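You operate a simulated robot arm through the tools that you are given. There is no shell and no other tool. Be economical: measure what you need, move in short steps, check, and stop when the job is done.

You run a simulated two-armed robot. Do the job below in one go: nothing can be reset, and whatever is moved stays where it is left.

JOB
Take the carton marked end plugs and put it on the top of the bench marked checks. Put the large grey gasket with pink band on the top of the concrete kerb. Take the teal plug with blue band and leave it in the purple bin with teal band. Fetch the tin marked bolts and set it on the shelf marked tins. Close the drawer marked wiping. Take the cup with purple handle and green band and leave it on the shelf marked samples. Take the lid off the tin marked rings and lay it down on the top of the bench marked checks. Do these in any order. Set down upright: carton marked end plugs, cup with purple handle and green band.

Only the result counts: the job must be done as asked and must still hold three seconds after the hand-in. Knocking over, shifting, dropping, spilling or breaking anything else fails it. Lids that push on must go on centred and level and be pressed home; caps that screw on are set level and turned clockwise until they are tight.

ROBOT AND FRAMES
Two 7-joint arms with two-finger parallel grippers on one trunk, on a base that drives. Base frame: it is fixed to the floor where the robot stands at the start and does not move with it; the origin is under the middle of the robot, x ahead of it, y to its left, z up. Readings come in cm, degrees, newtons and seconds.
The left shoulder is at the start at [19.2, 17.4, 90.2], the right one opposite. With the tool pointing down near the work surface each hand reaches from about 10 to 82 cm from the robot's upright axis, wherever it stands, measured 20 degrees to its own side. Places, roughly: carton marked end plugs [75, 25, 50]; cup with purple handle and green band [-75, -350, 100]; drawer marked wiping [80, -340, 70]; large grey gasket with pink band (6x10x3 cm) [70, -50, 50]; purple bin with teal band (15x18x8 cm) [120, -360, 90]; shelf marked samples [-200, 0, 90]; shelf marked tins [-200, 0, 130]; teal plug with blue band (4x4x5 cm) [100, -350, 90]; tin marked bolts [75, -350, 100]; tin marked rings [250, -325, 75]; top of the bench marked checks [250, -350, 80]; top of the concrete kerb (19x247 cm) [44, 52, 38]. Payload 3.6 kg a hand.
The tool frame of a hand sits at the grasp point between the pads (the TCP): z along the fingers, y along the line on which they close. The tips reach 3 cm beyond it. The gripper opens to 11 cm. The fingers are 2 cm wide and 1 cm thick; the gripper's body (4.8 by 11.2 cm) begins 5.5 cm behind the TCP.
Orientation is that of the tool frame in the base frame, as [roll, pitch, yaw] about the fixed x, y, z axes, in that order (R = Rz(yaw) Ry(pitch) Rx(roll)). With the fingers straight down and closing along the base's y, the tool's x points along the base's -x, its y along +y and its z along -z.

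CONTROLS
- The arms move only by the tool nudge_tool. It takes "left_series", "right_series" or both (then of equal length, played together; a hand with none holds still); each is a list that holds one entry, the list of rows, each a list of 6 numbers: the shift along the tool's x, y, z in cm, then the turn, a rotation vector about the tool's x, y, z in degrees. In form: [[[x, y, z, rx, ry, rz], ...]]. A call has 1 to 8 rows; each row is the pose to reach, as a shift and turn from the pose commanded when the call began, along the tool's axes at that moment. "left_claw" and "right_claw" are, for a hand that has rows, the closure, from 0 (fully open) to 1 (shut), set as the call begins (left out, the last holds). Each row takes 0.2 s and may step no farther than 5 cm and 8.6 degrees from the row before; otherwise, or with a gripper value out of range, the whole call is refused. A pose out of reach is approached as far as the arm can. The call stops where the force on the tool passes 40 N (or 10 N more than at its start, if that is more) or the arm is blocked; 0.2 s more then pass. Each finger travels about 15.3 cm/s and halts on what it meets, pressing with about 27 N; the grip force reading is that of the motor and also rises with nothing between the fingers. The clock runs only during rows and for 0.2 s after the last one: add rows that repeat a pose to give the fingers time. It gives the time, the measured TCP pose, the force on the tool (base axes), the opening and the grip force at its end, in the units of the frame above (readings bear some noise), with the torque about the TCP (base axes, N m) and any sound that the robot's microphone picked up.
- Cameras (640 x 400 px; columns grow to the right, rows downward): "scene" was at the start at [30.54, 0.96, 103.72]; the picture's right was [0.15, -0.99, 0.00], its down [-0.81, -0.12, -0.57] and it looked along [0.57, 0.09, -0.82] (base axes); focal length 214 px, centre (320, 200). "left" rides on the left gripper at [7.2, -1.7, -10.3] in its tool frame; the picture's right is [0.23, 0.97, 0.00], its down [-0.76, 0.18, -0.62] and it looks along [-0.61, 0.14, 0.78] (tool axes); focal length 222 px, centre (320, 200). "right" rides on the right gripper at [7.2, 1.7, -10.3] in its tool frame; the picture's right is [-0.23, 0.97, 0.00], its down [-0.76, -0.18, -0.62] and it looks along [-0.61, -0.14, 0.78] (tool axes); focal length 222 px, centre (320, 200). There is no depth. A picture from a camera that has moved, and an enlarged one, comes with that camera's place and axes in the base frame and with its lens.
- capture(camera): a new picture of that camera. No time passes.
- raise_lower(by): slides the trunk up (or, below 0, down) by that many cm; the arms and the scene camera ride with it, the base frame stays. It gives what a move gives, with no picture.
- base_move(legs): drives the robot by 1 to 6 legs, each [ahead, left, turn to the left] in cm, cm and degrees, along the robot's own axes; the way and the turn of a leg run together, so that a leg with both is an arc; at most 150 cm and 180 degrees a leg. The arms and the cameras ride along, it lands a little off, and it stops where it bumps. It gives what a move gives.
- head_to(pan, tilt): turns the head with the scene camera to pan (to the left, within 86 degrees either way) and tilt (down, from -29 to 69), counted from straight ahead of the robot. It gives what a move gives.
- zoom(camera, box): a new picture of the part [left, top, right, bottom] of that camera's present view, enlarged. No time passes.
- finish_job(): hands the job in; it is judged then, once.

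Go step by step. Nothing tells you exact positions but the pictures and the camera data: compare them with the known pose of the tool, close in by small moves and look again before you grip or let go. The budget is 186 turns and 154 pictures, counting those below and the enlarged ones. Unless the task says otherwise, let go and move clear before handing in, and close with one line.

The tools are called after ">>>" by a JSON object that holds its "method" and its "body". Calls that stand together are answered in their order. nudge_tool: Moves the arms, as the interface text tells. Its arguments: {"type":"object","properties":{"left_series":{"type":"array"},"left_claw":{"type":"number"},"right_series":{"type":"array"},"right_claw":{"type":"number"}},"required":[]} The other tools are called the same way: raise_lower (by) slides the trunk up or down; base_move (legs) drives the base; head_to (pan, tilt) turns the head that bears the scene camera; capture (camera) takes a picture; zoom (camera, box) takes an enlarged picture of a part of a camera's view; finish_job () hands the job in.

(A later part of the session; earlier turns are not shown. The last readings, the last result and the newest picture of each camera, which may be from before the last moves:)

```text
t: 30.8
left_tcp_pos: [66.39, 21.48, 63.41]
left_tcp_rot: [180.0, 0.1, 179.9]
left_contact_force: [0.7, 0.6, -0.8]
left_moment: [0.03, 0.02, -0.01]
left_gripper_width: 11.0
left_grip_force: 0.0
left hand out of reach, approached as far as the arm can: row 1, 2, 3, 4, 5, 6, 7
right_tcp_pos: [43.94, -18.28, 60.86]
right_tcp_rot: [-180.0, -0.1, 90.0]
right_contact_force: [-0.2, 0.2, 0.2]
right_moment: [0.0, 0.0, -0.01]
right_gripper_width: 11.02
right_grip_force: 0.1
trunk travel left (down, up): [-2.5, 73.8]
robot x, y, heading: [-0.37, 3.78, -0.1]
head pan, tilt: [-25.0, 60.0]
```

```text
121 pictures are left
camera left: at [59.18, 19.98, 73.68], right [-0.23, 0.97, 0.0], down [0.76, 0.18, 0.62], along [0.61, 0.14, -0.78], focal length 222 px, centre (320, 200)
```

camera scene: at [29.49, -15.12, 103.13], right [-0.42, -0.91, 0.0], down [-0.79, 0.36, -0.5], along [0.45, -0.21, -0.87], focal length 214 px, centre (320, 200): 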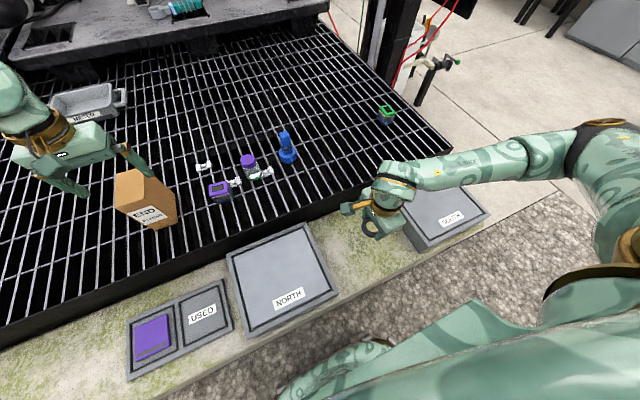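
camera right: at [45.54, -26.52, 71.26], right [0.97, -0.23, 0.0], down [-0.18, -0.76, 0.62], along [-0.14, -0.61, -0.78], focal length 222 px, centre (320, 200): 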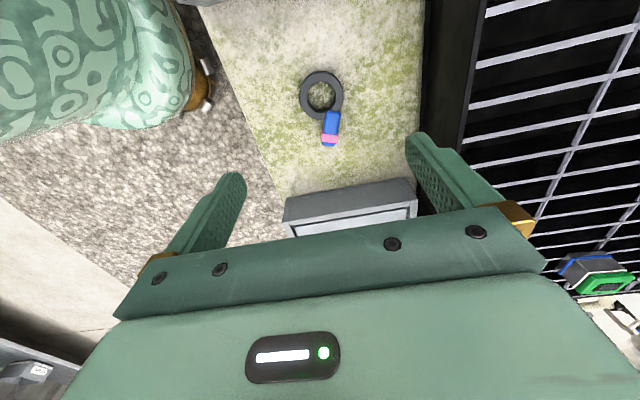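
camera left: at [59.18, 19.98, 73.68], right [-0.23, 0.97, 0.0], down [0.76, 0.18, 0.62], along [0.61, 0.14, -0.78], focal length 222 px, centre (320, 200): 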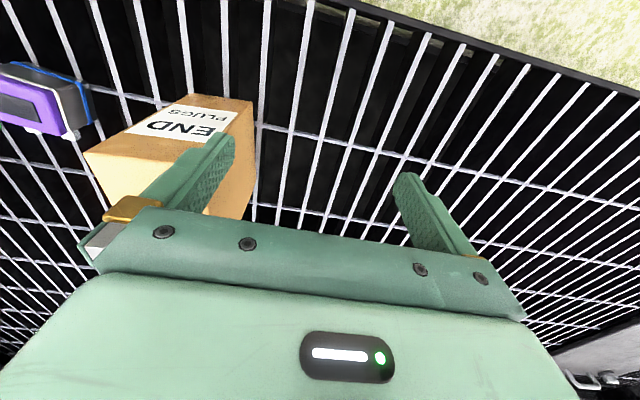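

Reach inboard is worse, so I'll lift the hand and move the base right 15 and ahead 5 cm (kerb has room), then retry.

>>> {"method": "nudge_tool", "body": {"left_series": [[[1, 1, -3, 0, 0, 0], [1, 1, -6, 0, 0, 0], [1, 1, -9, 0, 0, 0]]]}}

>>> {"method": "base_move", "body": {"legs": [[5, -15, 0]]}}

>>> {"method": "capture", "body": {"camera": "left"}}

```text
t: 31.6
left_tcp_pos: [64.86, 22.03, 72.33]
left_tcp_rot: [-179.9, 0.0, 180.0]
left_contact_force: [-0.6, 0.0, -0.4]
left_moment: [0.02, -0.02, 0.01]
left_gripper_width: 10.99
left_grip_force: 0.1
right_tcp_pos: [43.82, -18.27, 60.71]
right_tcp_rot: [180.0, -0.1, 89.9]
right_contact_force: [-0.5, 0.0, -0.5]
right_moment: [0.03, 0.01, -0.01]
right_gripper_width: 11.01
right_grip_force: 0.2
trunk travel left (down, up): [-2.5, 73.8]
robot x, y, heading: [0.34, 3.44, -0.2]
head pan, tilt: [-25.0, 60.0]
```

```text
t: 33.0
left_tcp_pos: [69.87, 6.68, 72.33]
left_tcp_rot: [179.8, 0.0, 179.6]
left_contact_force: [0.5, 0.0, 0.2]
left_moment: [0.0, -0.02, 0.01]
left_gripper_width: 11.01
left_grip_force: 0.1
right_tcp_pos: [48.77, -33.48, 60.8]
right_tcp_rot: [180.0, -0.1, 89.9]
right_contact_force: [0.5, -0.2, -0.3]
right_moment: [0.0, -0.01, 0.01]
right_gripper_width: 11.01
right_grip_force: 0.0
trunk travel left (down, up): [-2.5, 73.8]
robot x, y, heading: [4.63, -11.79, -0.3]
head pan, tilt: [-25.0, 60.0]
```

```text
120 pictures are left
camera left: at [62.78, 5.25, 82.65], right [-0.22, 0.97, 0.0], down [0.76, 0.17, 0.62], along [0.61, 0.14, -0.78], focal length 222 px, centre (320, 200)
```

left: 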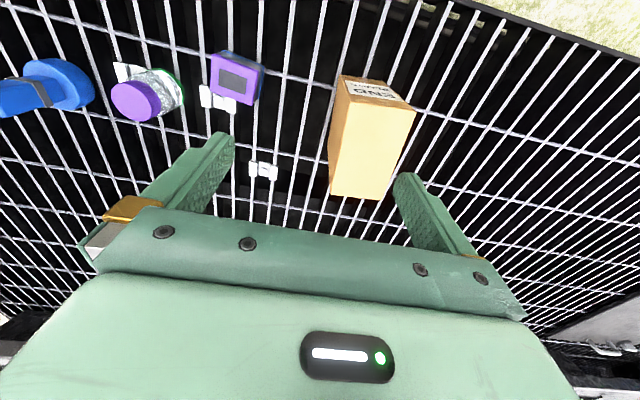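

Carton consistent at [72.4, 12.7]. Moving over it and down.

>>> {"method": "nudge_tool", "body": {"left_series": [[[-1.2, 3, 0, 0, 0, 0], [-2.5, 6.1, 0, 0, 0, 0], [-2.5, 6.1, 4, 0, 0, 0], [-2.5, 6.1, 8, 0, 0, 0], [-2.5, 6.1, 12, 0, 0, 0], [-2.5, 6.1, 14, 0, 0, 0]]]}}

>>> {"method": "capture", "body": {"camera": "left"}}

```text
t: 34.4
left_tcp_pos: [72.46, 12.97, 58.18]
left_tcp_rot: [-179.9, 0.0, 179.6]
left_contact_force: [-0.1, 0.3, -0.2]
left_moment: [0.02, 0.05, 0.01]
left_gripper_width: 10.99
left_grip_force: 0.0
right_tcp_pos: [48.74, -33.54, 60.87]
right_tcp_rot: [-180.0, -0.1, 89.8]
right_contact_force: [0.1, 0.4, -0.1]
right_moment: [-0.01, -0.03, -0.01]
right_gripper_width: 11.01
right_grip_force: 0.0
trunk travel left (down, up): [-2.5, 73.8]
robot x, y, heading: [5.17, -11.91, -0.1]
head pan, tilt: [-25.0, 60.0]
```

```text
119 pictures are left
camera left: at [65.41, 11.46, 68.57], right [-0.22, 0.97, 0.0], down [0.76, 0.17, 0.62], along [0.61, 0.14, -0.78], focal length 222 px, centre (320, 200)
```

left: 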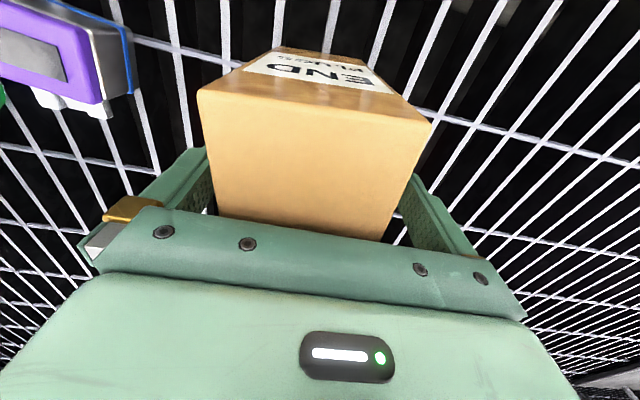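

Well centred. Gripping and lifting.

>>> {"method": "nudge_tool", "body": {"left_series": [[[0, 0, 0, 0, 0, 0], [0, 0, 0, 0, 0, 0], [0, 0, 0, 0, 0, 0], [0, 0, -2, 0, 0, 0], [0, 0, -5, 0, 0, 0], [0, 0, -9, 0, 0, 0], [0, 0, -13, 0, 0, 0], [0, 0, -17, 0, 0, 0]]], "left_claw": 1}}

>>> {"method": "capture", "body": {"camera": "left"}}

```text
t: 36.2
left_tcp_pos: [72.35, 13.02, 75.37]
left_tcp_rot: [179.9, 0.0, 179.7]
left_contact_force: [0.0, 0.4, -1.4]
left_moment: [0.01, 0.02, -0.02]
left_gripper_width: 6.11
left_grip_force: 26.9
right_tcp_pos: [48.77, -33.41, 60.84]
right_tcp_rot: [180.0, 0.0, 89.8]
right_contact_force: [-0.4, -0.2, -0.3]
right_moment: [-0.02, 0.04, 0.01]
right_gripper_width: 10.99
right_grip_force: 0.1
trunk travel left (down, up): [-2.5, 73.8]
robot x, y, heading: [5.07, -12.22, -0.1]
head pan, tilt: [-25.0, 60.0]
```

```text
118 pictures are left
camera left: at [65.32, 11.57, 85.66], right [-0.22, 0.97, 0.0], down [0.76, 0.17, 0.62], along [0.61, 0.14, -0.78], focal length 222 px, centre (320, 200)
```

left: 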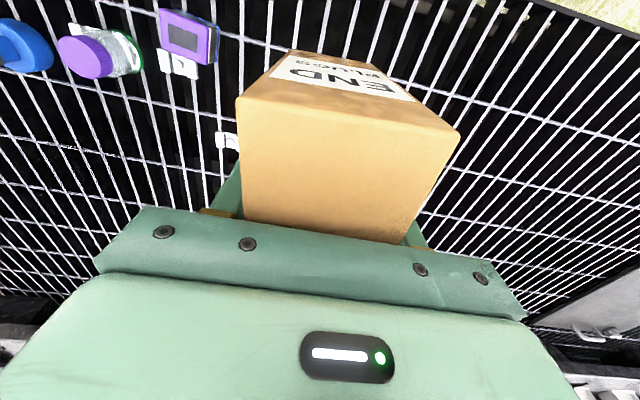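

Carton is held firmly. Tucking both hands in before driving.

>>> {"method": "nudge_tool", "body": {"left_series": [[[5, 1, -1, 0, 0, 0], [10, 2, -2, 0, 0, 0], [14, 3, -3, 0, 0, 0], [18, 4, -4, 0, 0, 0], [22, 5, -5, 0, 0, 0], [26, 6, -5, 0, 0, 0], [30, 7, -5, 0, 0, 0]]], "right_series": [[[0, -1, -4, 0, 0, -8], [0, -2, -8, 0, 0, -16], [0, -3, -12, 0, 0, -24], [0, -4, -16, 0, 0, -32], [0, -6, -18, 0, 0, -40], [0, -8, -18, 0, 0, -48], [0, -9, -18, 0, 0, -56]]]}}

>>> {"method": "base_move", "body": {"legs": [[-35, 0, 0], [0, 0, -90]]}}

>>> {"method": "head_to", "body": {"pan": 0, "tilt": 15}}

>>> {"method": "capture", "body": {"camera": "scene"}}

```text
refused: row 1 steps farther than a row can; nothing moved
```

```text
t: 42.2
left_tcp_pos: [-3.03, -78.5, 75.29]
left_tcp_rot: [-180.0, 0.0, 91.2]
left_contact_force: [1.0, 0.3, -1.7]
left_moment: [-0.04, 0.01, -0.01]
left_gripper_width: 6.07
left_grip_force: 27.5
right_tcp_pos: [-50.16, -55.92, 60.81]
right_tcp_rot: [-180.0, 0.0, 1.3]
right_contact_force: [-0.1, 0.7, -1.1]
right_moment: [-0.01, -0.03, 0.0]
right_gripper_width: 10.99
right_grip_force: 0.0
trunk travel left (down, up): [-2.5, 73.8]
robot x, y, heading: [-30.12, -11.86, -88.8]
head pan, tilt: [-25.0, 60.0]
```

```text
t: 43.4
left_tcp_pos: [-2.99, -78.46, 75.32]
left_tcp_rot: [179.9, 0.0, 91.2]
left_contact_force: [-0.4, -0.4, -1.2]
left_moment: [0.0, 0.01, -0.01]
left_gripper_width: 6.07
left_grip_force: 27.1
right_tcp_pos: [-50.15, -55.97, 60.81]
right_tcp_rot: [179.9, -0.1, 1.4]
right_contact_force: [-0.3, -0.2, 0.5]
right_moment: [0.03, -0.01, 0.01]
right_gripper_width: 10.98
right_grip_force: 0.0
trunk travel left (down, up): [-2.5, 73.8]
robot x, y, heading: [-29.57, -11.88, -88.5]
head pan, tilt: [0.0, 15.0]
```

```text
117 pictures are left
camera scene: at [-28.78, -44.48, 109.74], right [-1.0, -0.02, 0.0], down [-0.01, 0.26, -0.97], along [0.02, -0.97, -0.26], focal length 214 px, centre (320, 200)
```

scene: 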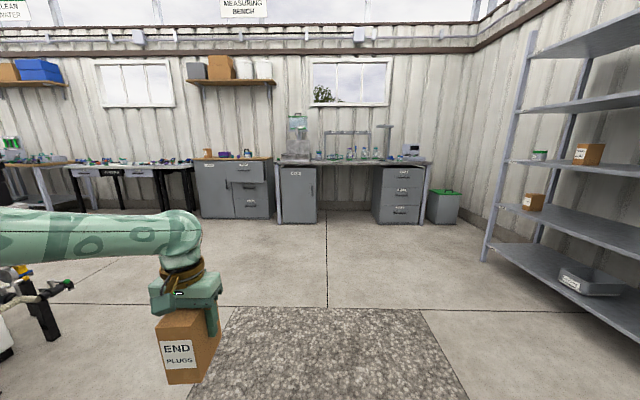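

I see the whole wall of benches and shelves. Tucking the hands in with smaller steps, then driving toward the benches.

>>> {"method": "nudge_tool", "body": {"left_series": [[[4, 1, -1, 0, 0, 0], [8, 2, -2, 0, 0, 0], [12, 3, -3, 0, 0, 0], [16, 4, -4, 0, 0, 0], [20, 5, -5, 0, 0, 0], [24, 6, -5, 0, 0, 0], [28, 6, -5, 0, 0, 0]]], "right_series": [[[0, -1, -4, 0, 0, -8], [0, -2, -8, 0, 0, -16], [0, -3, -12, 0, 0, -24], [0, -4, -16, 0, 0, -32], [0, -6, -18, 0, 0, -40], [0, -8, -18, 0, 0, -48], [0, -9, -18, 0, 0, -56]]]}}

>>> {"method": "zoom", "body": {"camera": "scene", "box": [0, 100, 320, 300]}}

>>> {"method": "zoom", "body": {"camera": "scene", "box": [190, 110, 440, 266]}}

>>> {"method": "zoom", "body": {"camera": "scene", "box": [480, 60, 640, 320]}}

```text
t: 45.0
left_tcp_pos: [2.92, -51.2, 80.59]
left_tcp_rot: [-179.9, -0.1, 91.2]
left_contact_force: [0.3, -0.2, -1.4]
left_moment: [0.01, -0.03, 0.03]
left_gripper_width: 6.1
left_grip_force: 26.6
left hand out of reach, approached as far as the arm can: row 7
right_tcp_pos: [-49.24, -52.96, 81.24]
right_tcp_rot: [-180.0, -0.1, 57.4]
right_contact_force: [0.2, -0.7, -0.2]
right_moment: [-0.01, -0.02, -0.02]
right_gripper_width: 11.02
right_grip_force: 0.1
right hand out of reach, approached as far as the arm can: row 2, 3, 4, 5, 6, 7
trunk travel left (down, up): [-2.5, 73.8]
robot x, y, heading: [-29.55, -11.58, -88.7]
head pan, tilt: [0.0, 15.0]
```

```text
2.00 times, centred on (160, 200) of scene
camera zoom: at [-28.76, -44.46, 109.76], right [-1.0, -0.02, 0.0], down [-0.01, 0.26, -0.97], along [0.02, -0.97, -0.26], focal length 429 px, centre (640, 200)
```

zoom: 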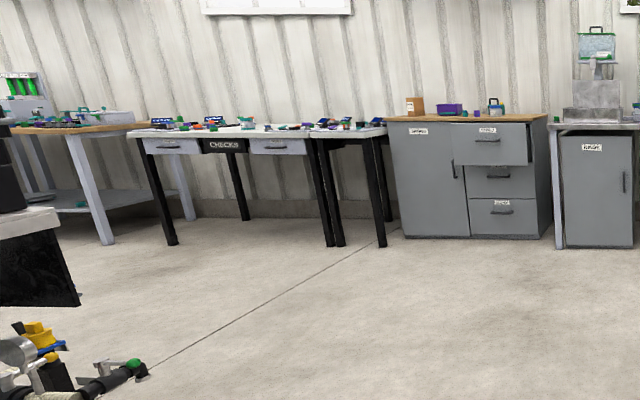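

```text
2.56 times, centred on (315, 188) of scene
camera zoom: at [-28.76, -44.46, 109.76], right [-1.0, -0.02, 0.0], down [-0.01, 0.26, -0.97], along [0.02, -0.97, -0.26], focal length 549 px, centre (333, 231)
```

zoom: 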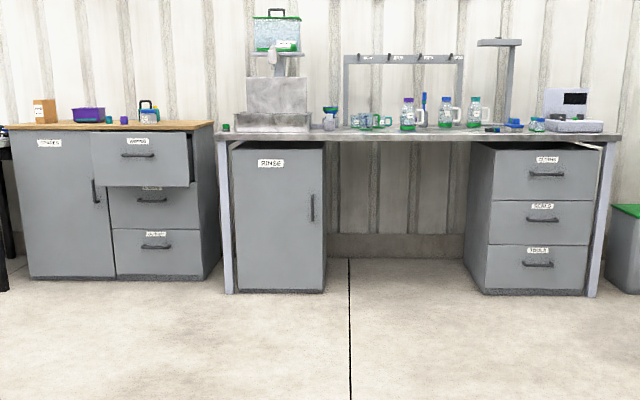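

```text
1.54 times, centred on (560, 190) of scene
camera zoom: at [-28.76, -44.46, 109.76], right [-1.0, -0.02, 0.0], down [-0.01, 0.26, -0.97], along [0.02, -0.97, -0.26], focal length 330 px, centre (-49, 215)
```

zoom: 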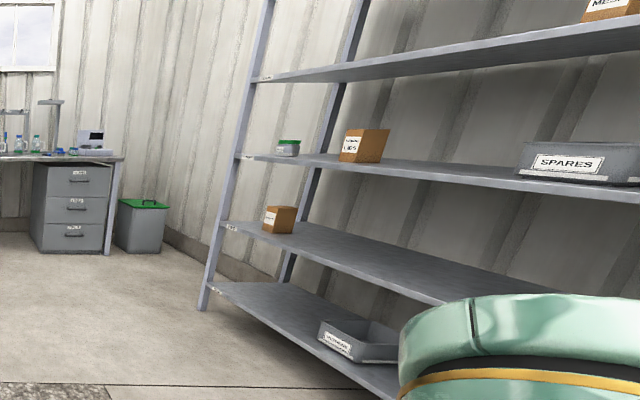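

Bench CHECKS is near x≈250, with the drawer cabinet at x≈55–120 and the measuring bench in the middle. Path straight ahead is clear; raising the trunk and driving to y≈-245.

>>> {"method": "raise_lower", "body": {"by": 35}}

>>> {"method": "base_move", "body": {"legs": [[0, 0, -1.3], [150, 0, 0], [80, 0, 0]]}}

>>> {"method": "head_to", "body": {"pan": 40, "tilt": 25}}

>>> {"method": "capture", "body": {"camera": "scene"}}

>>> {"method": "head_to", "body": {"pan": 80, "tilt": 20}}

>>> {"method": "capture", "body": {"camera": "scene"}}

```text
t: 48.4
left_tcp_pos: [2.92, -51.68, 115.73]
left_tcp_rot: [-180.0, -0.1, 91.2]
left_contact_force: [0.3, -0.4, -1.7]
left_moment: [0.0, 0.02, -0.02]
left_gripper_width: 6.05
left_grip_force: 27.3
right_tcp_pos: [-49.34, -52.6, 116.31]
right_tcp_rot: [179.9, -0.2, 57.2]
right_contact_force: [0.1, 0.1, -0.3]
right_moment: [-0.03, 0.0, -0.01]
right_gripper_width: 11.03
right_grip_force: 0.1
trunk travel left (down, up): [-37.5, 38.8]
robot x, y, heading: [-29.63, -11.66, -88.7]
head pan, tilt: [0.0, 15.0]
```

```text
t: 60.2
left_tcp_pos: [-3.54, -286.25, 115.89]
left_tcp_rot: [-180.0, 0.0, 88.8]
left_contact_force: [0.5, 0.7, -1.3]
left_moment: [0.01, 0.03, 0.02]
left_gripper_width: 5.99
left_grip_force: 26.7
right_tcp_pos: [-55.74, -285.16, 116.45]
right_tcp_rot: [179.9, -0.1, 54.8]
right_contact_force: [0.9, -0.7, -0.2]
right_moment: [0.02, -0.03, 0.01]
right_gripper_width: 11.02
right_grip_force: 0.0
trunk travel left (down, up): [-37.5, 38.8]
robot x, y, heading: [-34.25, -244.51, -91.2]
head pan, tilt: [0.0, 15.0]
```

```text
t: 61.3
left_tcp_pos: [-3.46, -286.26, 115.89]
left_tcp_rot: [-180.0, 0.0, 88.8]
left_contact_force: [0.8, 0.8, -1.6]
left_moment: [-0.02, 0.01, -0.03]
left_gripper_width: 6.01
left_grip_force: 27.0
right_tcp_pos: [-55.64, -285.14, 116.25]
right_tcp_rot: [179.8, -0.1, 55.0]
right_contact_force: [-0.5, 0.0, 0.2]
right_moment: [0.01, -0.02, 0.03]
right_gripper_width: 11.03
right_grip_force: 0.1
trunk travel left (down, up): [-37.5, 38.8]
robot x, y, heading: [-33.87, -244.65, -91.1]
head pan, tilt: [40.0, 25.0]
```

```text
113 pictures are left
camera scene: at [-28.46, -257.37, 144.8], right [-0.78, -0.63, 0.0], down [-0.26, 0.33, -0.91], along [0.57, -0.71, -0.42], focal length 214 px, centre (320, 200)
```

scene: 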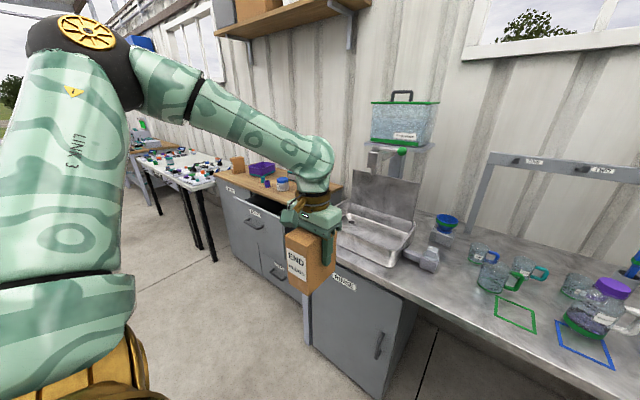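

```text
t: 62.3
left_tcp_pos: [-3.52, -286.23, 115.76]
left_tcp_rot: [180.0, 0.0, 88.7]
left_contact_force: [0.2, 0.2, -1.5]
left_moment: [-0.01, -0.01, -0.05]
left_gripper_width: 6.0
left_grip_force: 26.2
right_tcp_pos: [-55.85, -285.17, 116.34]
right_tcp_rot: [179.9, -0.1, 54.9]
right_contact_force: [0.0, -1.0, 0.0]
right_moment: [-0.04, 0.0, -0.03]
right_gripper_width: 11.03
right_grip_force: 0.0
trunk travel left (down, up): [-37.5, 38.8]
robot x, y, heading: [-33.9, -244.7, -91.3]
head pan, tilt: [80.0, 20.0]
```

```text
112 pictures are left
camera scene: at [-25.1, -251.99, 145.61], right [-0.19, -0.98, 0.0], down [-0.34, 0.07, -0.94], along [0.92, -0.18, -0.34], focal length 214 px, centre (320, 200)
```

scene: 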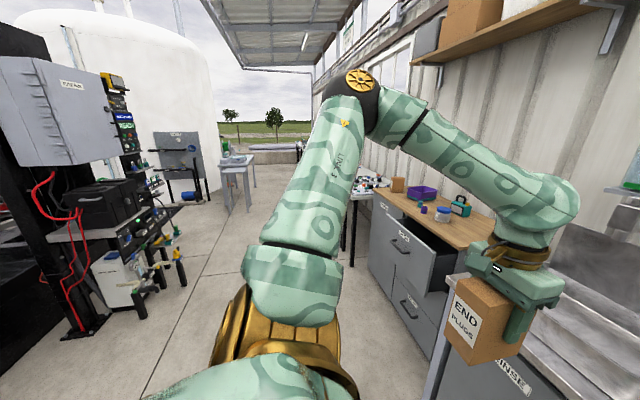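

The corridor between the pump rig (y>-160) and the benches is clear. Strafing left toward the CHECKS bench.

>>> {"method": "base_move", "body": {"legs": [[0, 0, 1.2], [0, 145, 0], [0, 115, 0]]}}

>>> {"method": "head_to", "body": {"pan": 0, "tilt": 35}}

>>> {"method": "capture", "body": {"camera": "scene"}}

```text
t: 75.4
left_tcp_pos: [258.17, -282.96, 115.88]
left_tcp_rot: [179.9, 0.0, 90.4]
left_contact_force: [0.3, -0.5, -1.0]
left_moment: [-0.04, 0.0, 0.03]
left_gripper_width: 5.98
left_grip_force: 26.8
right_tcp_pos: [205.92, -283.39, 116.36]
right_tcp_rot: [179.9, 0.0, 56.5]
right_contact_force: [0.3, -0.7, 0.2]
right_moment: [0.0, 0.02, 0.0]
right_gripper_width: 11.03
right_grip_force: 0.1
trunk travel left (down, up): [-37.5, 38.8]
robot x, y, heading: [226.29, -242.48, -89.9]
head pan, tilt: [80.0, 20.0]
```

```text
t: 76.9
left_tcp_pos: [258.1, -283.02, 115.77]
left_tcp_rot: [-180.0, 0.1, 90.5]
left_contact_force: [0.4, 0.3, -1.1]
left_moment: [0.01, 0.02, 0.04]
left_gripper_width: 5.99
left_grip_force: 26.7
right_tcp_pos: [205.87, -283.47, 116.34]
right_tcp_rot: [179.9, -0.1, 56.4]
right_contact_force: [-0.3, 0.2, 0.7]
right_moment: [-0.02, 0.03, -0.02]
right_gripper_width: 10.99
right_grip_force: 0.1
trunk travel left (down, up): [-37.5, 38.8]
robot x, y, heading: [226.25, -242.72, -89.5]
head pan, tilt: [0.0, 35.0]
```

```text
111 pictures are left
camera scene: at [226.42, -256.63, 143.23], right [-1.0, -0.01, 0.0], down [0.0, 0.57, -0.82], along [0.01, -0.82, -0.57], focal length 214 px, centre (320, 200)
```

scene: 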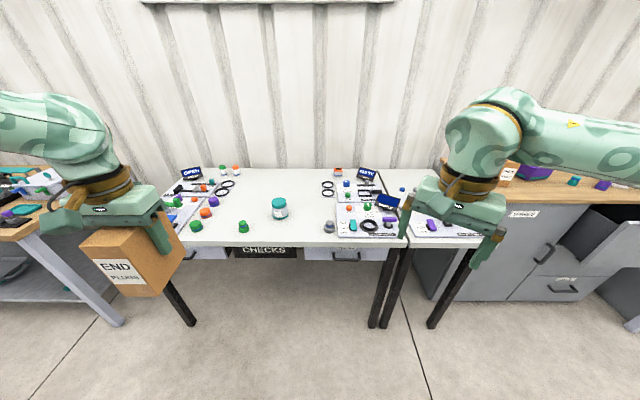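

The tin with the teal lid stands mid-bench. Zooming to confirm the label and see free space.

>>> {"method": "zoom", "body": {"camera": "scene", "box": [160, 150, 420, 260]}}

>>> {"method": "zoom", "body": {"camera": "scene", "box": [250, 180, 310, 230]}}

```text
2.46 times, centred on (290, 205) of scene
camera zoom: at [226.42, -256.63, 143.23], right [-1.0, -0.01, 0.0], down [0.0, 0.57, -0.82], along [0.01, -0.82, -0.57], focal length 528 px, centre (394, 188)
```

zoom: 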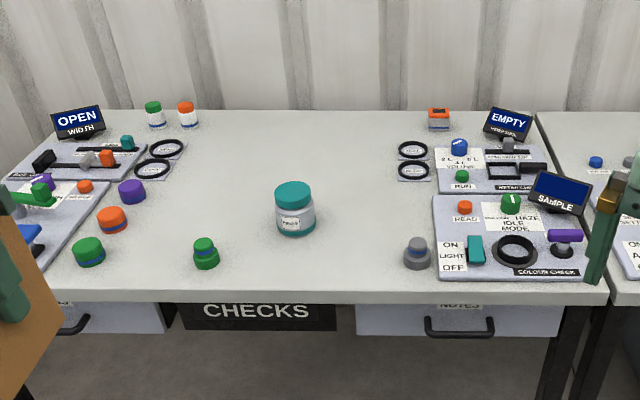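

```text
8.00 times, centred on (280, 205) of scene
camera zoom: at [226.42, -256.63, 143.23], right [-1.0, -0.01, 0.0], down [0.0, 0.57, -0.82], along [0.01, -0.82, -0.57], focal length 1716 px, centre (640, 160)
```

zoom: 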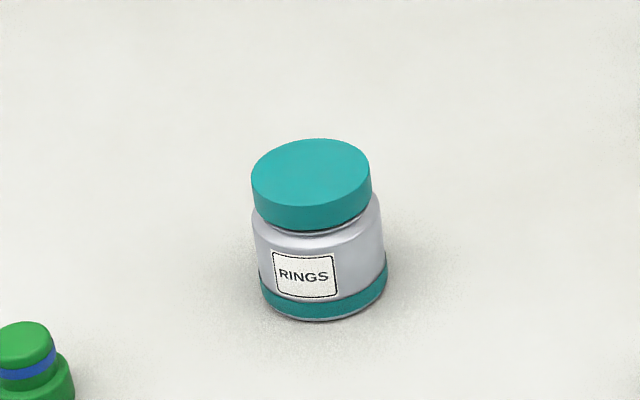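

Label RINGS confirmed at about [246, -332]; bench top is free behind it to the left. I'll drive 42 cm ahead, then set the carton near [258, -350].

>>> {"method": "base_move", "body": {"legs": [[42, 0, 0]]}}

>>> {"method": "head_to", "body": {"pan": 10, "tilt": 50}}

>>> {"method": "capture", "body": {"camera": "scene"}}

>>> {"method": "capture", "body": {"camera": "left"}}

```text
t: 79.5
left_tcp_pos: [257.32, -325.88, 115.86]
left_tcp_rot: [180.0, 0.0, 89.3]
left_contact_force: [0.3, -0.1, -0.2]
left_moment: [0.0, -0.01, 0.02]
left_gripper_width: 5.98
left_grip_force: 26.9
right_tcp_pos: [204.97, -325.26, 116.27]
right_tcp_rot: [180.0, -0.1, 55.4]
right_contact_force: [-1.0, -0.2, 0.2]
right_moment: [0.01, -0.03, 0.02]
right_gripper_width: 11.02
right_grip_force: 0.0
trunk travel left (down, up): [-37.5, 38.8]
robot x, y, heading: [226.25, -284.71, -90.8]
head pan, tilt: [0.0, 35.0]
```

```text
t: 80.3
left_tcp_pos: [257.34, -325.79, 115.84]
left_tcp_rot: [-180.0, 0.0, 89.3]
left_contact_force: [-0.6, 0.2, -0.8]
left_moment: [-0.01, 0.02, 0.02]
left_gripper_width: 5.99
left_grip_force: 26.5
right_tcp_pos: [205.07, -325.14, 116.38]
right_tcp_rot: [179.8, 0.0, 55.4]
right_contact_force: [0.6, 0.1, -0.5]
right_moment: [0.02, 0.04, -0.04]
right_gripper_width: 11.0
right_grip_force: 0.0
trunk travel left (down, up): [-37.5, 38.8]
robot x, y, heading: [226.35, -284.95, -90.4]
head pan, tilt: [10.0, 50.0]
```

```text
108 pictures are left
camera scene: at [227.44, -297.68, 141.06], right [-0.99, -0.16, 0.0], down [-0.12, 0.76, -0.64], along [0.1, -0.63, -0.77], focal length 214 px, centre (320, 200)
```

scene: 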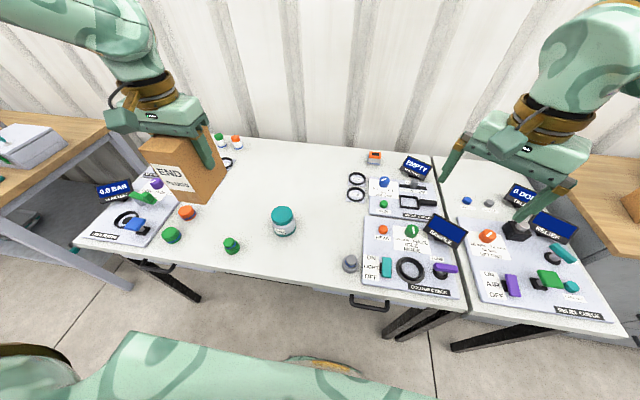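

```text
107 pictures are left
camera left: at [255.79, -318.39, 126.18], right [0.98, 0.22, 0.0], down [0.17, -0.76, 0.62], along [0.13, -0.61, -0.78], focal length 222 px, centre (320, 200)
```

left: 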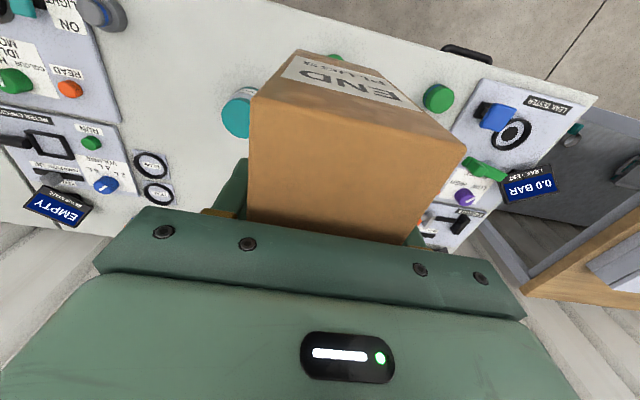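

Carton spot is free. Moving the left hand out to [256, -352] and part of the way down.

>>> {"method": "nudge_tool", "body": {"left_series": [[[-4.5, 0, 0, 0, 0, 0], [-9, -0.5, 0, 0, 0, 0], [-13.5, -1, 0, 0, 0, 0], [-18, -1, 2, 0, 0, 0], [-22, -1, 5, 0, 0, 0], [-26, -1, 8, 0, 0, 0], [-26, -1, 12, 0, 0, 0], [-26, -1, 16, 0, 0, 0]]]}}

>>> {"method": "capture", "body": {"camera": "scene"}}

```text
t: 82.1
left_tcp_pos: [257.85, -342.83, 103.22]
left_tcp_rot: [-180.0, 0.2, 89.3]
left_contact_force: [0.6, 0.8, -1.8]
left_moment: [-0.02, -0.01, 0.0]
left_gripper_width: 6.0
left_grip_force: 26.8
left hand out of reach, approached as far as the arm can: row 5, 6, 7, 8
right_tcp_pos: [205.04, -325.36, 116.4]
right_tcp_rot: [179.9, -0.1, 55.4]
right_contact_force: [-0.3, 0.6, 0.4]
right_moment: [0.0, 0.01, 0.02]
right_gripper_width: 10.99
right_grip_force: 0.0
trunk travel left (down, up): [-37.5, 38.8]
robot x, y, heading: [226.32, -284.98, -90.5]
head pan, tilt: [10.0, 50.0]
```

```text
106 pictures are left
camera scene: at [227.47, -297.72, 141.05], right [-0.99, -0.16, 0.0], down [-0.13, 0.76, -0.64], along [0.1, -0.63, -0.77], focal length 214 px, centre (320, 200)
```

scene: 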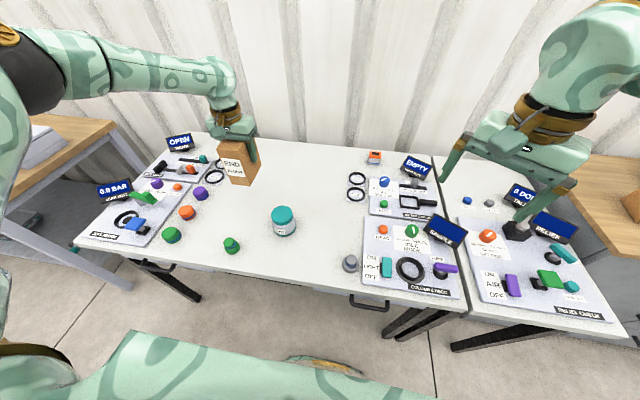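

The arm stopped short at y≈-343, but that spot is also free of other objects. Lowering from here.

>>> {"method": "nudge_tool", "body": {"left_series": [[[0, 0, 3, 0, 0, 0], [0, 0, 6, 0, 0, 0], [0, 0, 9, 0, 0, 0], [0, 0, 11, 0, 0, 0]]]}}

>>> {"method": "capture", "body": {"camera": "scene"}}

```text
t: 83.1
left_tcp_pos: [259.39, -339.09, 95.95]
left_tcp_rot: [-180.0, 0.1, 89.3]
left_contact_force: [0.1, -0.5, -1.0]
left_moment: [0.01, -0.01, 0.01]
left_gripper_width: 5.96
left_grip_force: 27.0
left hand out of reach, approached as far as the arm can: row 1, 2, 3, 4
right_tcp_pos: [205.06, -325.16, 116.38]
right_tcp_rot: [179.9, -0.1, 55.4]
right_contact_force: [0.7, -0.2, 0.1]
right_moment: [0.05, 0.03, 0.02]
right_gripper_width: 10.99
right_grip_force: 0.0
trunk travel left (down, up): [-37.5, 38.8]
robot x, y, heading: [226.55, -284.71, -90.5]
head pan, tilt: [10.0, 50.0]
```

```text
105 pictures are left
camera scene: at [227.46, -297.71, 141.05], right [-0.99, -0.16, 0.0], down [-0.13, 0.76, -0.64], along [0.1, -0.63, -0.77], focal length 214 px, centre (320, 200)
```

scene: 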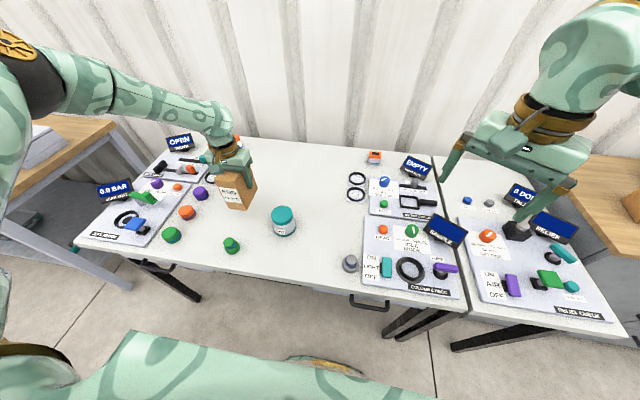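

The arm is at its limit in this posture, so I'll lower the trunk to bring the carton down instead.

>>> {"method": "raise_lower", "body": {"by": -6.5}}

>>> {"method": "capture", "body": {"camera": "scene"}}

>>> {"method": "capture", "body": {"camera": "left"}}

```text
t: 84.1
left_tcp_pos: [259.74, -339.2, 89.22]
left_tcp_rot: [179.9, 0.0, 89.3]
left_contact_force: [-0.2, -0.8, -0.7]
left_moment: [-0.01, -0.01, 0.01]
left_gripper_width: 5.97
left_grip_force: 27.0
right_tcp_pos: [205.01, -325.19, 109.9]
right_tcp_rot: [179.9, 0.0, 55.4]
right_contact_force: [-0.6, -0.4, 0.2]
right_moment: [-0.02, -0.01, 0.02]
right_gripper_width: 11.0
right_grip_force: 0.1
trunk travel left (down, up): [-31.0, 45.3]
robot x, y, heading: [225.78, -285.17, -90.5]
head pan, tilt: [10.0, 50.0]
```

```text
104 pictures are left
camera scene: at [227.42, -299.95, 134.48], right [-0.99, -0.16, 0.0], down [-0.13, 0.76, -0.64], along [0.1, -0.63, -0.77], focal length 214 px, centre (320, 200)
```

scene: 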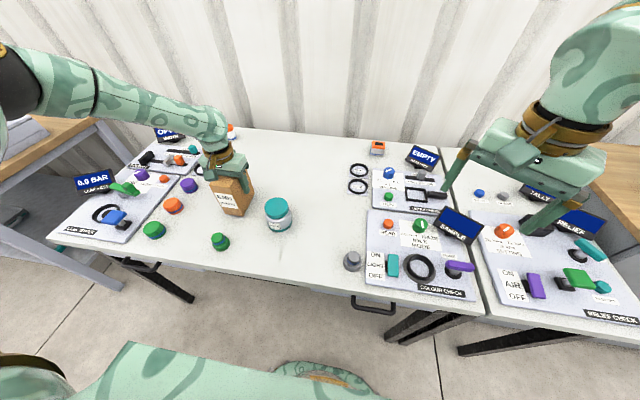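

```text
103 pictures are left
camera left: at [258.22, -331.8, 99.59], right [0.98, 0.22, 0.0], down [0.17, -0.76, 0.62], along [0.14, -0.61, -0.78], focal length 222 px, centre (320, 200)
```

left: 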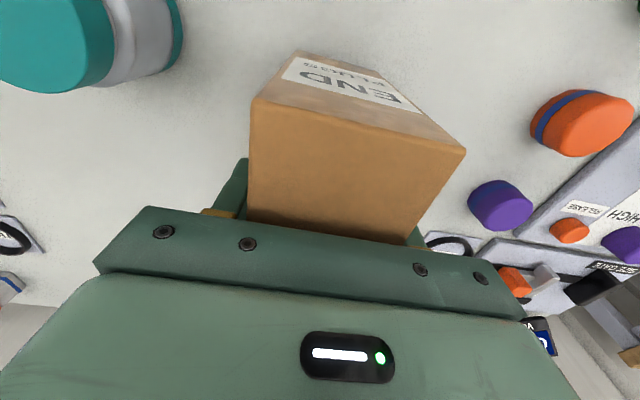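

About 1 cm to go. Lowering in small trunk steps, watching the force.

>>> {"method": "raise_lower", "body": {"by": -0.6}}

>>> {"method": "raise_lower", "body": {"by": -0.3}}

>>> {"method": "capture", "body": {"camera": "left"}}

```text
t: 84.7
left_tcp_pos: [259.69, -339.3, 88.65]
left_tcp_rot: [-180.0, 0.1, 89.2]
left_contact_force: [0.3, 0.8, -1.1]
left_moment: [-0.01, -0.01, 0.02]
left_gripper_width: 5.95
left_grip_force: 27.1
right_tcp_pos: [205.05, -325.18, 109.28]
right_tcp_rot: [179.9, 0.0, 55.3]
right_contact_force: [-0.5, 0.1, 0.4]
right_moment: [0.01, 0.01, 0.01]
right_gripper_width: 11.0
right_grip_force: 0.0
trunk travel left (down, up): [-30.4, 45.9]
robot x, y, heading: [226.08, -284.75, -90.7]
head pan, tilt: [10.0, 50.0]
```

```text
t: 85.2
left_tcp_pos: [259.71, -339.36, 88.41]
left_tcp_rot: [180.0, 0.1, 89.3]
left_contact_force: [0.4, -0.8, -1.1]
left_moment: [-0.05, 0.01, 0.02]
left_gripper_width: 5.98
left_grip_force: 26.7
right_tcp_pos: [205.04, -325.27, 108.9]
right_tcp_rot: [179.8, 0.0, 55.4]
right_contact_force: [-0.4, -0.3, 0.0]
right_moment: [-0.03, -0.01, -0.03]
right_gripper_width: 11.0
right_grip_force: 0.0
trunk travel left (down, up): [-30.1, 46.2]
robot x, y, heading: [225.93, -284.55, -90.7]
head pan, tilt: [10.0, 50.0]
```

```text
102 pictures are left
camera left: at [258.22, -331.82, 98.65], right [0.98, 0.22, 0.0], down [0.17, -0.76, 0.62], along [0.13, -0.61, -0.78], focal length 222 px, centre (320, 200)
```

left: 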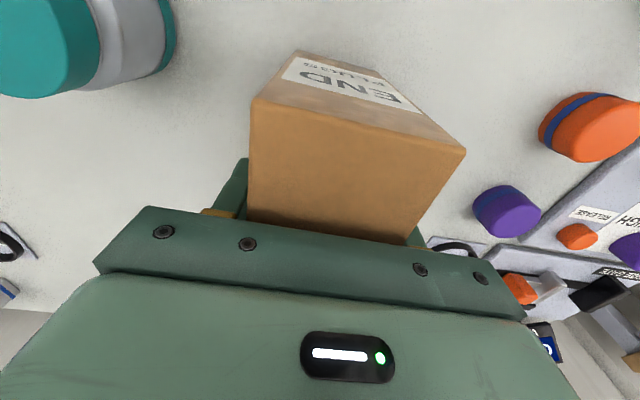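

No contact yet; continuing.

>>> {"method": "raise_lower", "body": {"by": -0.3}}

>>> {"method": "raise_lower", "body": {"by": -0.3}}

>>> {"method": "raise_lower", "body": {"by": -0.2}}

```text
t: 85.7
left_tcp_pos: [259.8, -339.24, 88.29]
left_tcp_rot: [-179.9, 0.2, 89.3]
left_contact_force: [2.6, -0.4, 16.2]
left_moment: [0.9, -0.03, -0.12]
left_gripper_width: 5.97
left_grip_force: 27.2
right_tcp_pos: [205.03, -325.08, 108.74]
right_tcp_rot: [179.8, 0.1, 55.4]
right_contact_force: [0.7, -0.3, 0.9]
right_moment: [0.0, 0.02, -0.01]
right_gripper_width: 10.99
right_grip_force: 0.0
trunk travel left (down, up): [-29.8, 46.5]
robot x, y, heading: [225.99, -284.75, -90.5]
head pan, tilt: [10.0, 50.0]
```

```text
t: 86.2
left_tcp_pos: [259.67, -339.23, 88.05]
left_tcp_rot: [179.9, 0.4, 89.5]
left_contact_force: [5.2, -3.3, 28.2]
left_moment: [-0.3, -0.1, 0.08]
left_gripper_width: 5.96
left_grip_force: 27.5
right_tcp_pos: [205.09, -324.96, 108.34]
right_tcp_rot: [179.8, 0.0, 55.4]
right_contact_force: [-1.0, -0.3, 0.2]
right_moment: [-0.02, 0.0, -0.01]
right_gripper_width: 11.0
right_grip_force: 0.1
trunk travel left (down, up): [-29.5, 46.8]
robot x, y, heading: [226.57, -284.87, -90.8]
head pan, tilt: [10.0, 50.0]
```

```text
t: 86.7
left_tcp_pos: [259.58, -339.18, 87.69]
left_tcp_rot: [179.8, 0.1, 89.3]
left_contact_force: [3.5, -2.2, 28.3]
left_moment: [-0.14, 0.02, 0.09]
left_gripper_width: 5.99
left_grip_force: 26.5
right_tcp_pos: [204.97, -325.14, 108.1]
right_tcp_rot: [179.8, 0.0, 55.4]
right_contact_force: [0.3, 0.5, 0.3]
right_moment: [0.01, 0.01, -0.01]
right_gripper_width: 11.0
right_grip_force: 0.2
trunk travel left (down, up): [-29.3, 47.0]
robot x, y, heading: [226.12, -284.72, -90.5]
head pan, tilt: [10.0, 50.0]
```

Carton is on the bench. Releasing and lifting away.

>>> {"method": "nudge_tool", "body": {"left_series": [[[0, 0, 0, 0, 0, 0], [0, 0, 0, 0, 0, 0], [0, 0, 0, 0, 0, 0], [0, 0, -3, 0, 0, 0], [0, 0, -7, 0, 0, 0], [0, 0, -11, 0, 0, 0], [0, 0, -14, 0, 0, 0]]], "left_claw": 0}}

>>> {"method": "capture", "body": {"camera": "scene"}}

>>> {"method": "capture", "body": {"camera": "left"}}

```text
t: 88.3
left_tcp_pos: [259.53, -339.27, 101.72]
left_tcp_rot: [180.0, 0.0, 89.2]
left_contact_force: [0.8, 0.8, 0.5]
left_moment: [-0.02, 0.0, 0.03]
left_gripper_width: 11.0
left_grip_force: 0.1
right_tcp_pos: [205.01, -325.22, 108.12]
right_tcp_rot: [179.9, -0.1, 55.4]
right_contact_force: [0.9, -0.4, -0.5]
right_moment: [0.03, -0.02, 0.02]
right_gripper_width: 11.02
right_grip_force: 0.1
trunk travel left (down, up): [-29.3, 47.0]
robot x, y, heading: [225.87, -284.63, -90.5]
head pan, tilt: [10.0, 50.0]
```

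```text
101 pictures are left
camera scene: at [227.38, -300.69, 132.72], right [-0.99, -0.16, 0.0], down [-0.12, 0.76, -0.64], along [0.11, -0.63, -0.77], focal length 214 px, centre (320, 200)
```

scene: 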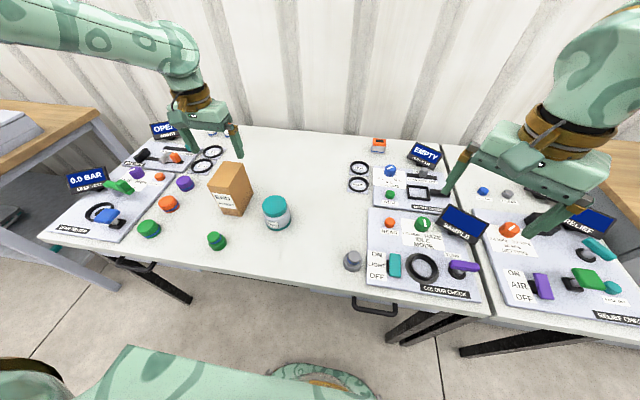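

```text
100 pictures are left
camera left: at [258.14, -331.92, 111.96], right [0.98, 0.22, 0.0], down [0.17, -0.76, 0.62], along [0.14, -0.61, -0.78], focal length 222 px, centre (320, 200)
```

left: 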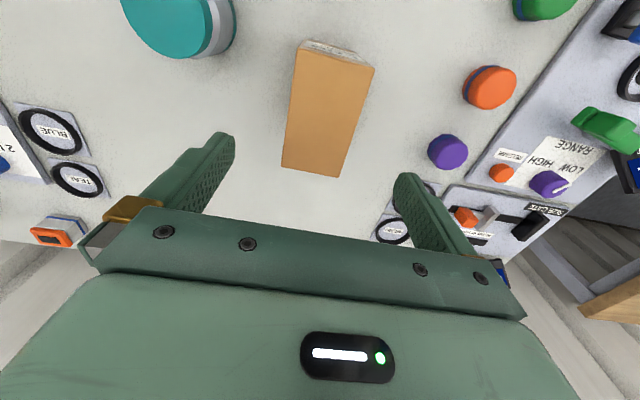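

Carton stands upright. Tin centre is about [245.5, -334.5], lid top z≈87.7, lid ~6.5 cm wide. Moving the left hand over the tin to check.

>>> {"method": "nudge_tool", "body": {"left_series": [[[1, -3, 0, 0, 0, 0], [2.5, -7, 0, 0, 0, 0], [4, -11, 0, 0, 0, 0], [4.9, -14, 0, 0, 0, 0]]]}}

>>> {"method": "capture", "body": {"camera": "left"}}

```text
t: 89.3
left_tcp_pos: [245.31, -334.57, 101.66]
left_tcp_rot: [179.9, 0.1, 89.4]
left_contact_force: [-0.3, 0.5, -0.7]
left_moment: [-0.03, 0.04, -0.01]
left_gripper_width: 10.98
left_grip_force: 0.2
right_tcp_pos: [204.95, -325.29, 108.13]
right_tcp_rot: [179.8, -0.2, 55.5]
right_contact_force: [-0.8, -0.2, -0.5]
right_moment: [-0.01, -0.01, -0.05]
right_gripper_width: 10.97
right_grip_force: 0.0
trunk travel left (down, up): [-29.3, 47.0]
robot x, y, heading: [226.35, -284.77, -90.7]
head pan, tilt: [10.0, 50.0]
```

```text
99 pictures are left
camera left: at [243.94, -327.17, 112.01], right [0.98, 0.22, 0.0], down [0.17, -0.76, 0.62], along [0.14, -0.61, -0.78], focal length 222 px, centre (320, 200)
```

left: 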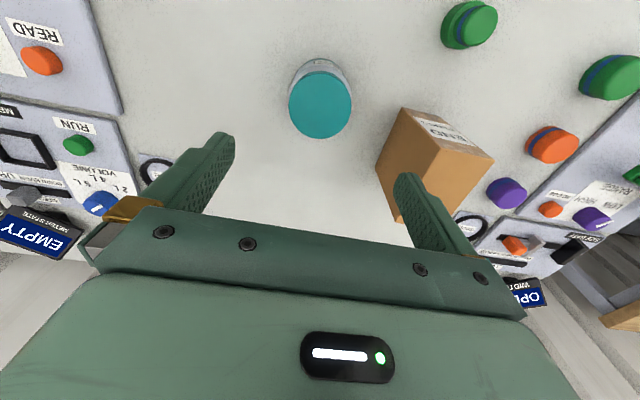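

Lid centre [245.5, -333.9]. Lowering to just above it and checking.

>>> {"method": "nudge_tool", "body": {"left_series": [[[0.3, 0.1, 3, 0, 0, 0], [0.6, 0.2, 6, 0, 0, 0], [0.6, 0.2, 9, 0, 0, 0]]]}}

>>> {"method": "capture", "body": {"camera": "left"}}

>>> {"method": "zoom", "body": {"camera": "scene", "box": [200, 140, 340, 260]}}

```text
t: 90.1
left_tcp_pos: [246.04, -333.68, 92.5]
left_tcp_rot: [180.0, 0.1, 89.4]
left_contact_force: [-0.9, -1.0, -1.5]
left_moment: [0.01, -0.02, -0.03]
left_gripper_width: 10.98
left_grip_force: 0.1
right_tcp_pos: [205.09, -325.31, 108.25]
right_tcp_rot: [179.9, -0.2, 55.4]
right_contact_force: [-0.2, -0.2, 0.1]
right_moment: [0.02, 0.03, 0.02]
right_gripper_width: 11.02
right_grip_force: 0.0
trunk travel left (down, up): [-29.3, 47.0]
robot x, y, heading: [225.75, -284.8, -90.6]
head pan, tilt: [10.0, 50.0]
```

```text
98 pictures are left
camera left: at [244.63, -326.27, 102.78], right [0.98, 0.22, 0.0], down [0.17, -0.76, 0.62], along [0.13, -0.61, -0.78], focal length 222 px, centre (320, 200)
```

left: 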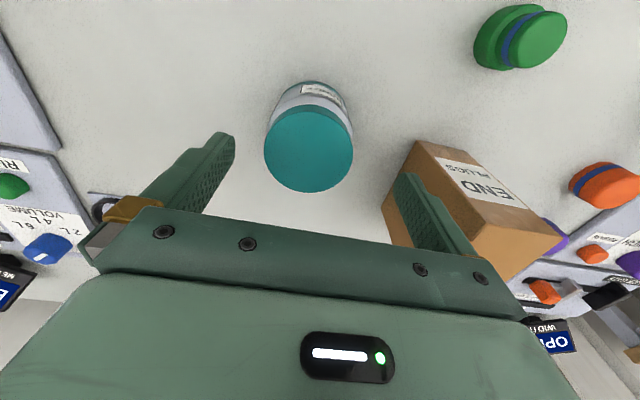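

```text
3.33 times, centred on (270, 200) of scene
camera zoom: at [227.42, -300.77, 132.71], right [-0.99, -0.16, 0.0], down [-0.13, 0.76, -0.64], along [0.1, -0.63, -0.77], focal length 715 px, centre (487, 200)
```

zoom: 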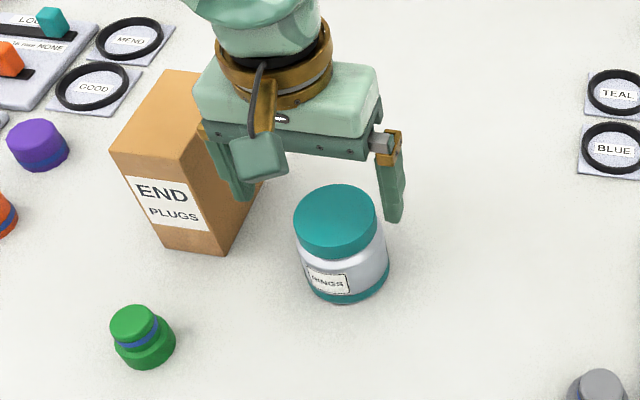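

Shift 0.7 cm in x, lower to lid level and close on the lid.

>>> {"method": "nudge_tool", "body": {"left_series": [[[0, -0.7, 1.5, 0, 0, 0], [0, -0.7, 3.3, 0, 0, 0]]]}}

>>> {"method": "nudge_tool", "body": {"left_series": [[[0, 0, 0, 0, 0, 0], [0, 0, 0, 0, 0, 0], [0, 0, 0, 0, 0, 0]]], "left_claw": 1}}

>>> {"method": "capture", "body": {"camera": "left"}}

>>> {"method": "zoom", "body": {"camera": "scene", "box": [200, 140, 340, 260]}}

```text
t: 90.7
left_tcp_pos: [245.39, -333.81, 89.12]
left_tcp_rot: [180.0, 0.0, 89.3]
left_contact_force: [0.7, -0.4, -0.4]
left_moment: [0.0, -0.03, -0.01]
left_gripper_width: 11.03
left_grip_force: 0.1
right_tcp_pos: [205.05, -325.18, 108.18]
right_tcp_rot: [180.0, -0.1, 55.4]
right_contact_force: [0.6, -0.2, 0.0]
right_moment: [0.0, 0.05, -0.02]
right_gripper_width: 11.01
right_grip_force: 0.0
trunk travel left (down, up): [-29.3, 47.0]
robot x, y, heading: [226.4, -285.07, -90.8]
head pan, tilt: [10.0, 50.0]
```

```text
t: 91.5
left_tcp_pos: [245.27, -333.6, 89.14]
left_tcp_rot: [-180.0, 0.0, 89.3]
left_contact_force: [-0.3, -1.1, -0.3]
left_moment: [-0.03, 0.03, 0.04]
left_gripper_width: 7.07
left_grip_force: 27.3
right_tcp_pos: [204.96, -325.24, 108.17]
right_tcp_rot: [179.9, -0.1, 55.4]
right_contact_force: [-0.2, -0.1, 0.8]
right_moment: [0.02, -0.01, 0.02]
right_gripper_width: 11.01
right_grip_force: 0.1
trunk travel left (down, up): [-29.3, 47.0]
robot x, y, heading: [226.35, -284.79, -90.7]
head pan, tilt: [10.0, 50.0]
```

```text
96 pictures are left
camera left: at [243.92, -326.2, 99.49], right [0.98, 0.22, 0.0], down [0.17, -0.76, 0.62], along [0.13, -0.61, -0.78], focal length 222 px, centre (320, 200)
```

left: 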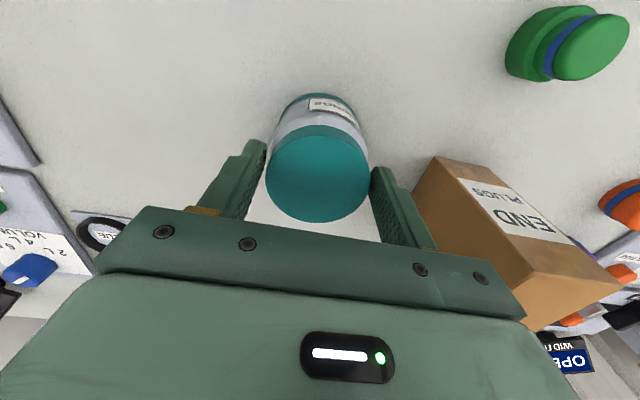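

```text
3.33 times, centred on (270, 200) of scene
camera zoom: at [227.39, -300.72, 132.72], right [-0.99, -0.16, 0.0], down [-0.12, 0.76, -0.64], along [0.1, -0.63, -0.77], focal length 715 px, centre (487, 200)
```

zoom: 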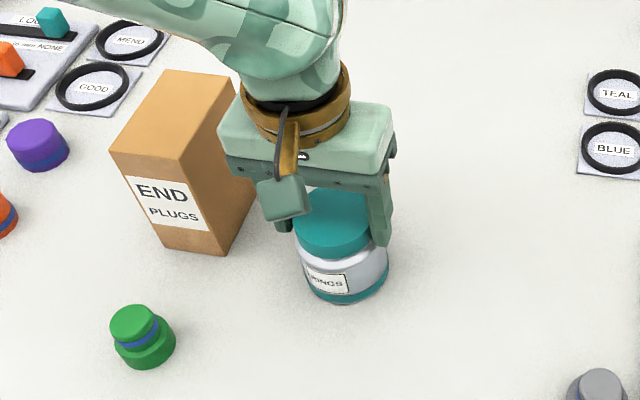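

Fingers are on the lid's rim (7.07 cm). Lifting gently to see whether the lid comes off alone.

>>> {"method": "nudge_tool", "body": {"left_series": [[[0, 0, -0.3, 0, 0, 0], [0, 0, -0.6, 0, 0, 0], [0, 0, -0.9, 0, 0, 0], [0, 0, -1.2, 0, 0, 0]]]}}

>>> {"method": "zoom", "body": {"camera": "scene", "box": [200, 140, 340, 260]}}

```text
t: 92.5
left_tcp_pos: [245.26, -333.56, 90.39]
left_tcp_rot: [-180.0, 0.0, 89.2]
left_contact_force: [0.0, -0.4, -1.2]
left_moment: [0.0, 0.03, 0.0]
left_gripper_width: 7.08
left_grip_force: 26.8
right_tcp_pos: [205.05, -325.28, 108.19]
right_tcp_rot: [179.8, -0.1, 55.4]
right_contact_force: [-0.1, 0.2, 0.2]
right_moment: [0.0, 0.01, 0.01]
right_gripper_width: 10.99
right_grip_force: 0.1
trunk travel left (down, up): [-29.3, 47.0]
robot x, y, heading: [226.23, -284.56, -90.5]
head pan, tilt: [10.0, 50.0]
```

```text
3.33 times, centred on (270, 200) of scene
camera zoom: at [227.4, -300.73, 132.72], right [-0.99, -0.16, 0.0], down [-0.13, 0.76, -0.64], along [0.1, -0.63, -0.77], focal length 715 px, centre (487, 200)
```

zoom: 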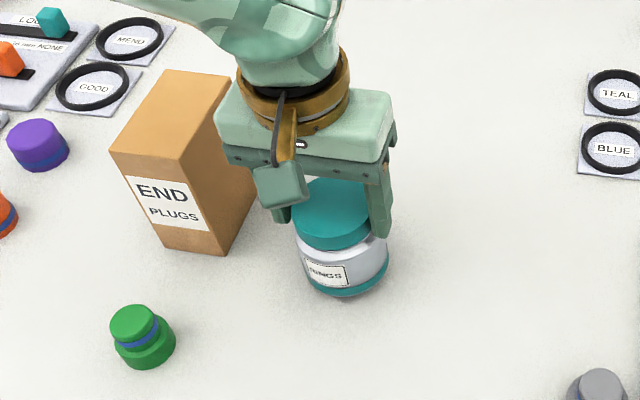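

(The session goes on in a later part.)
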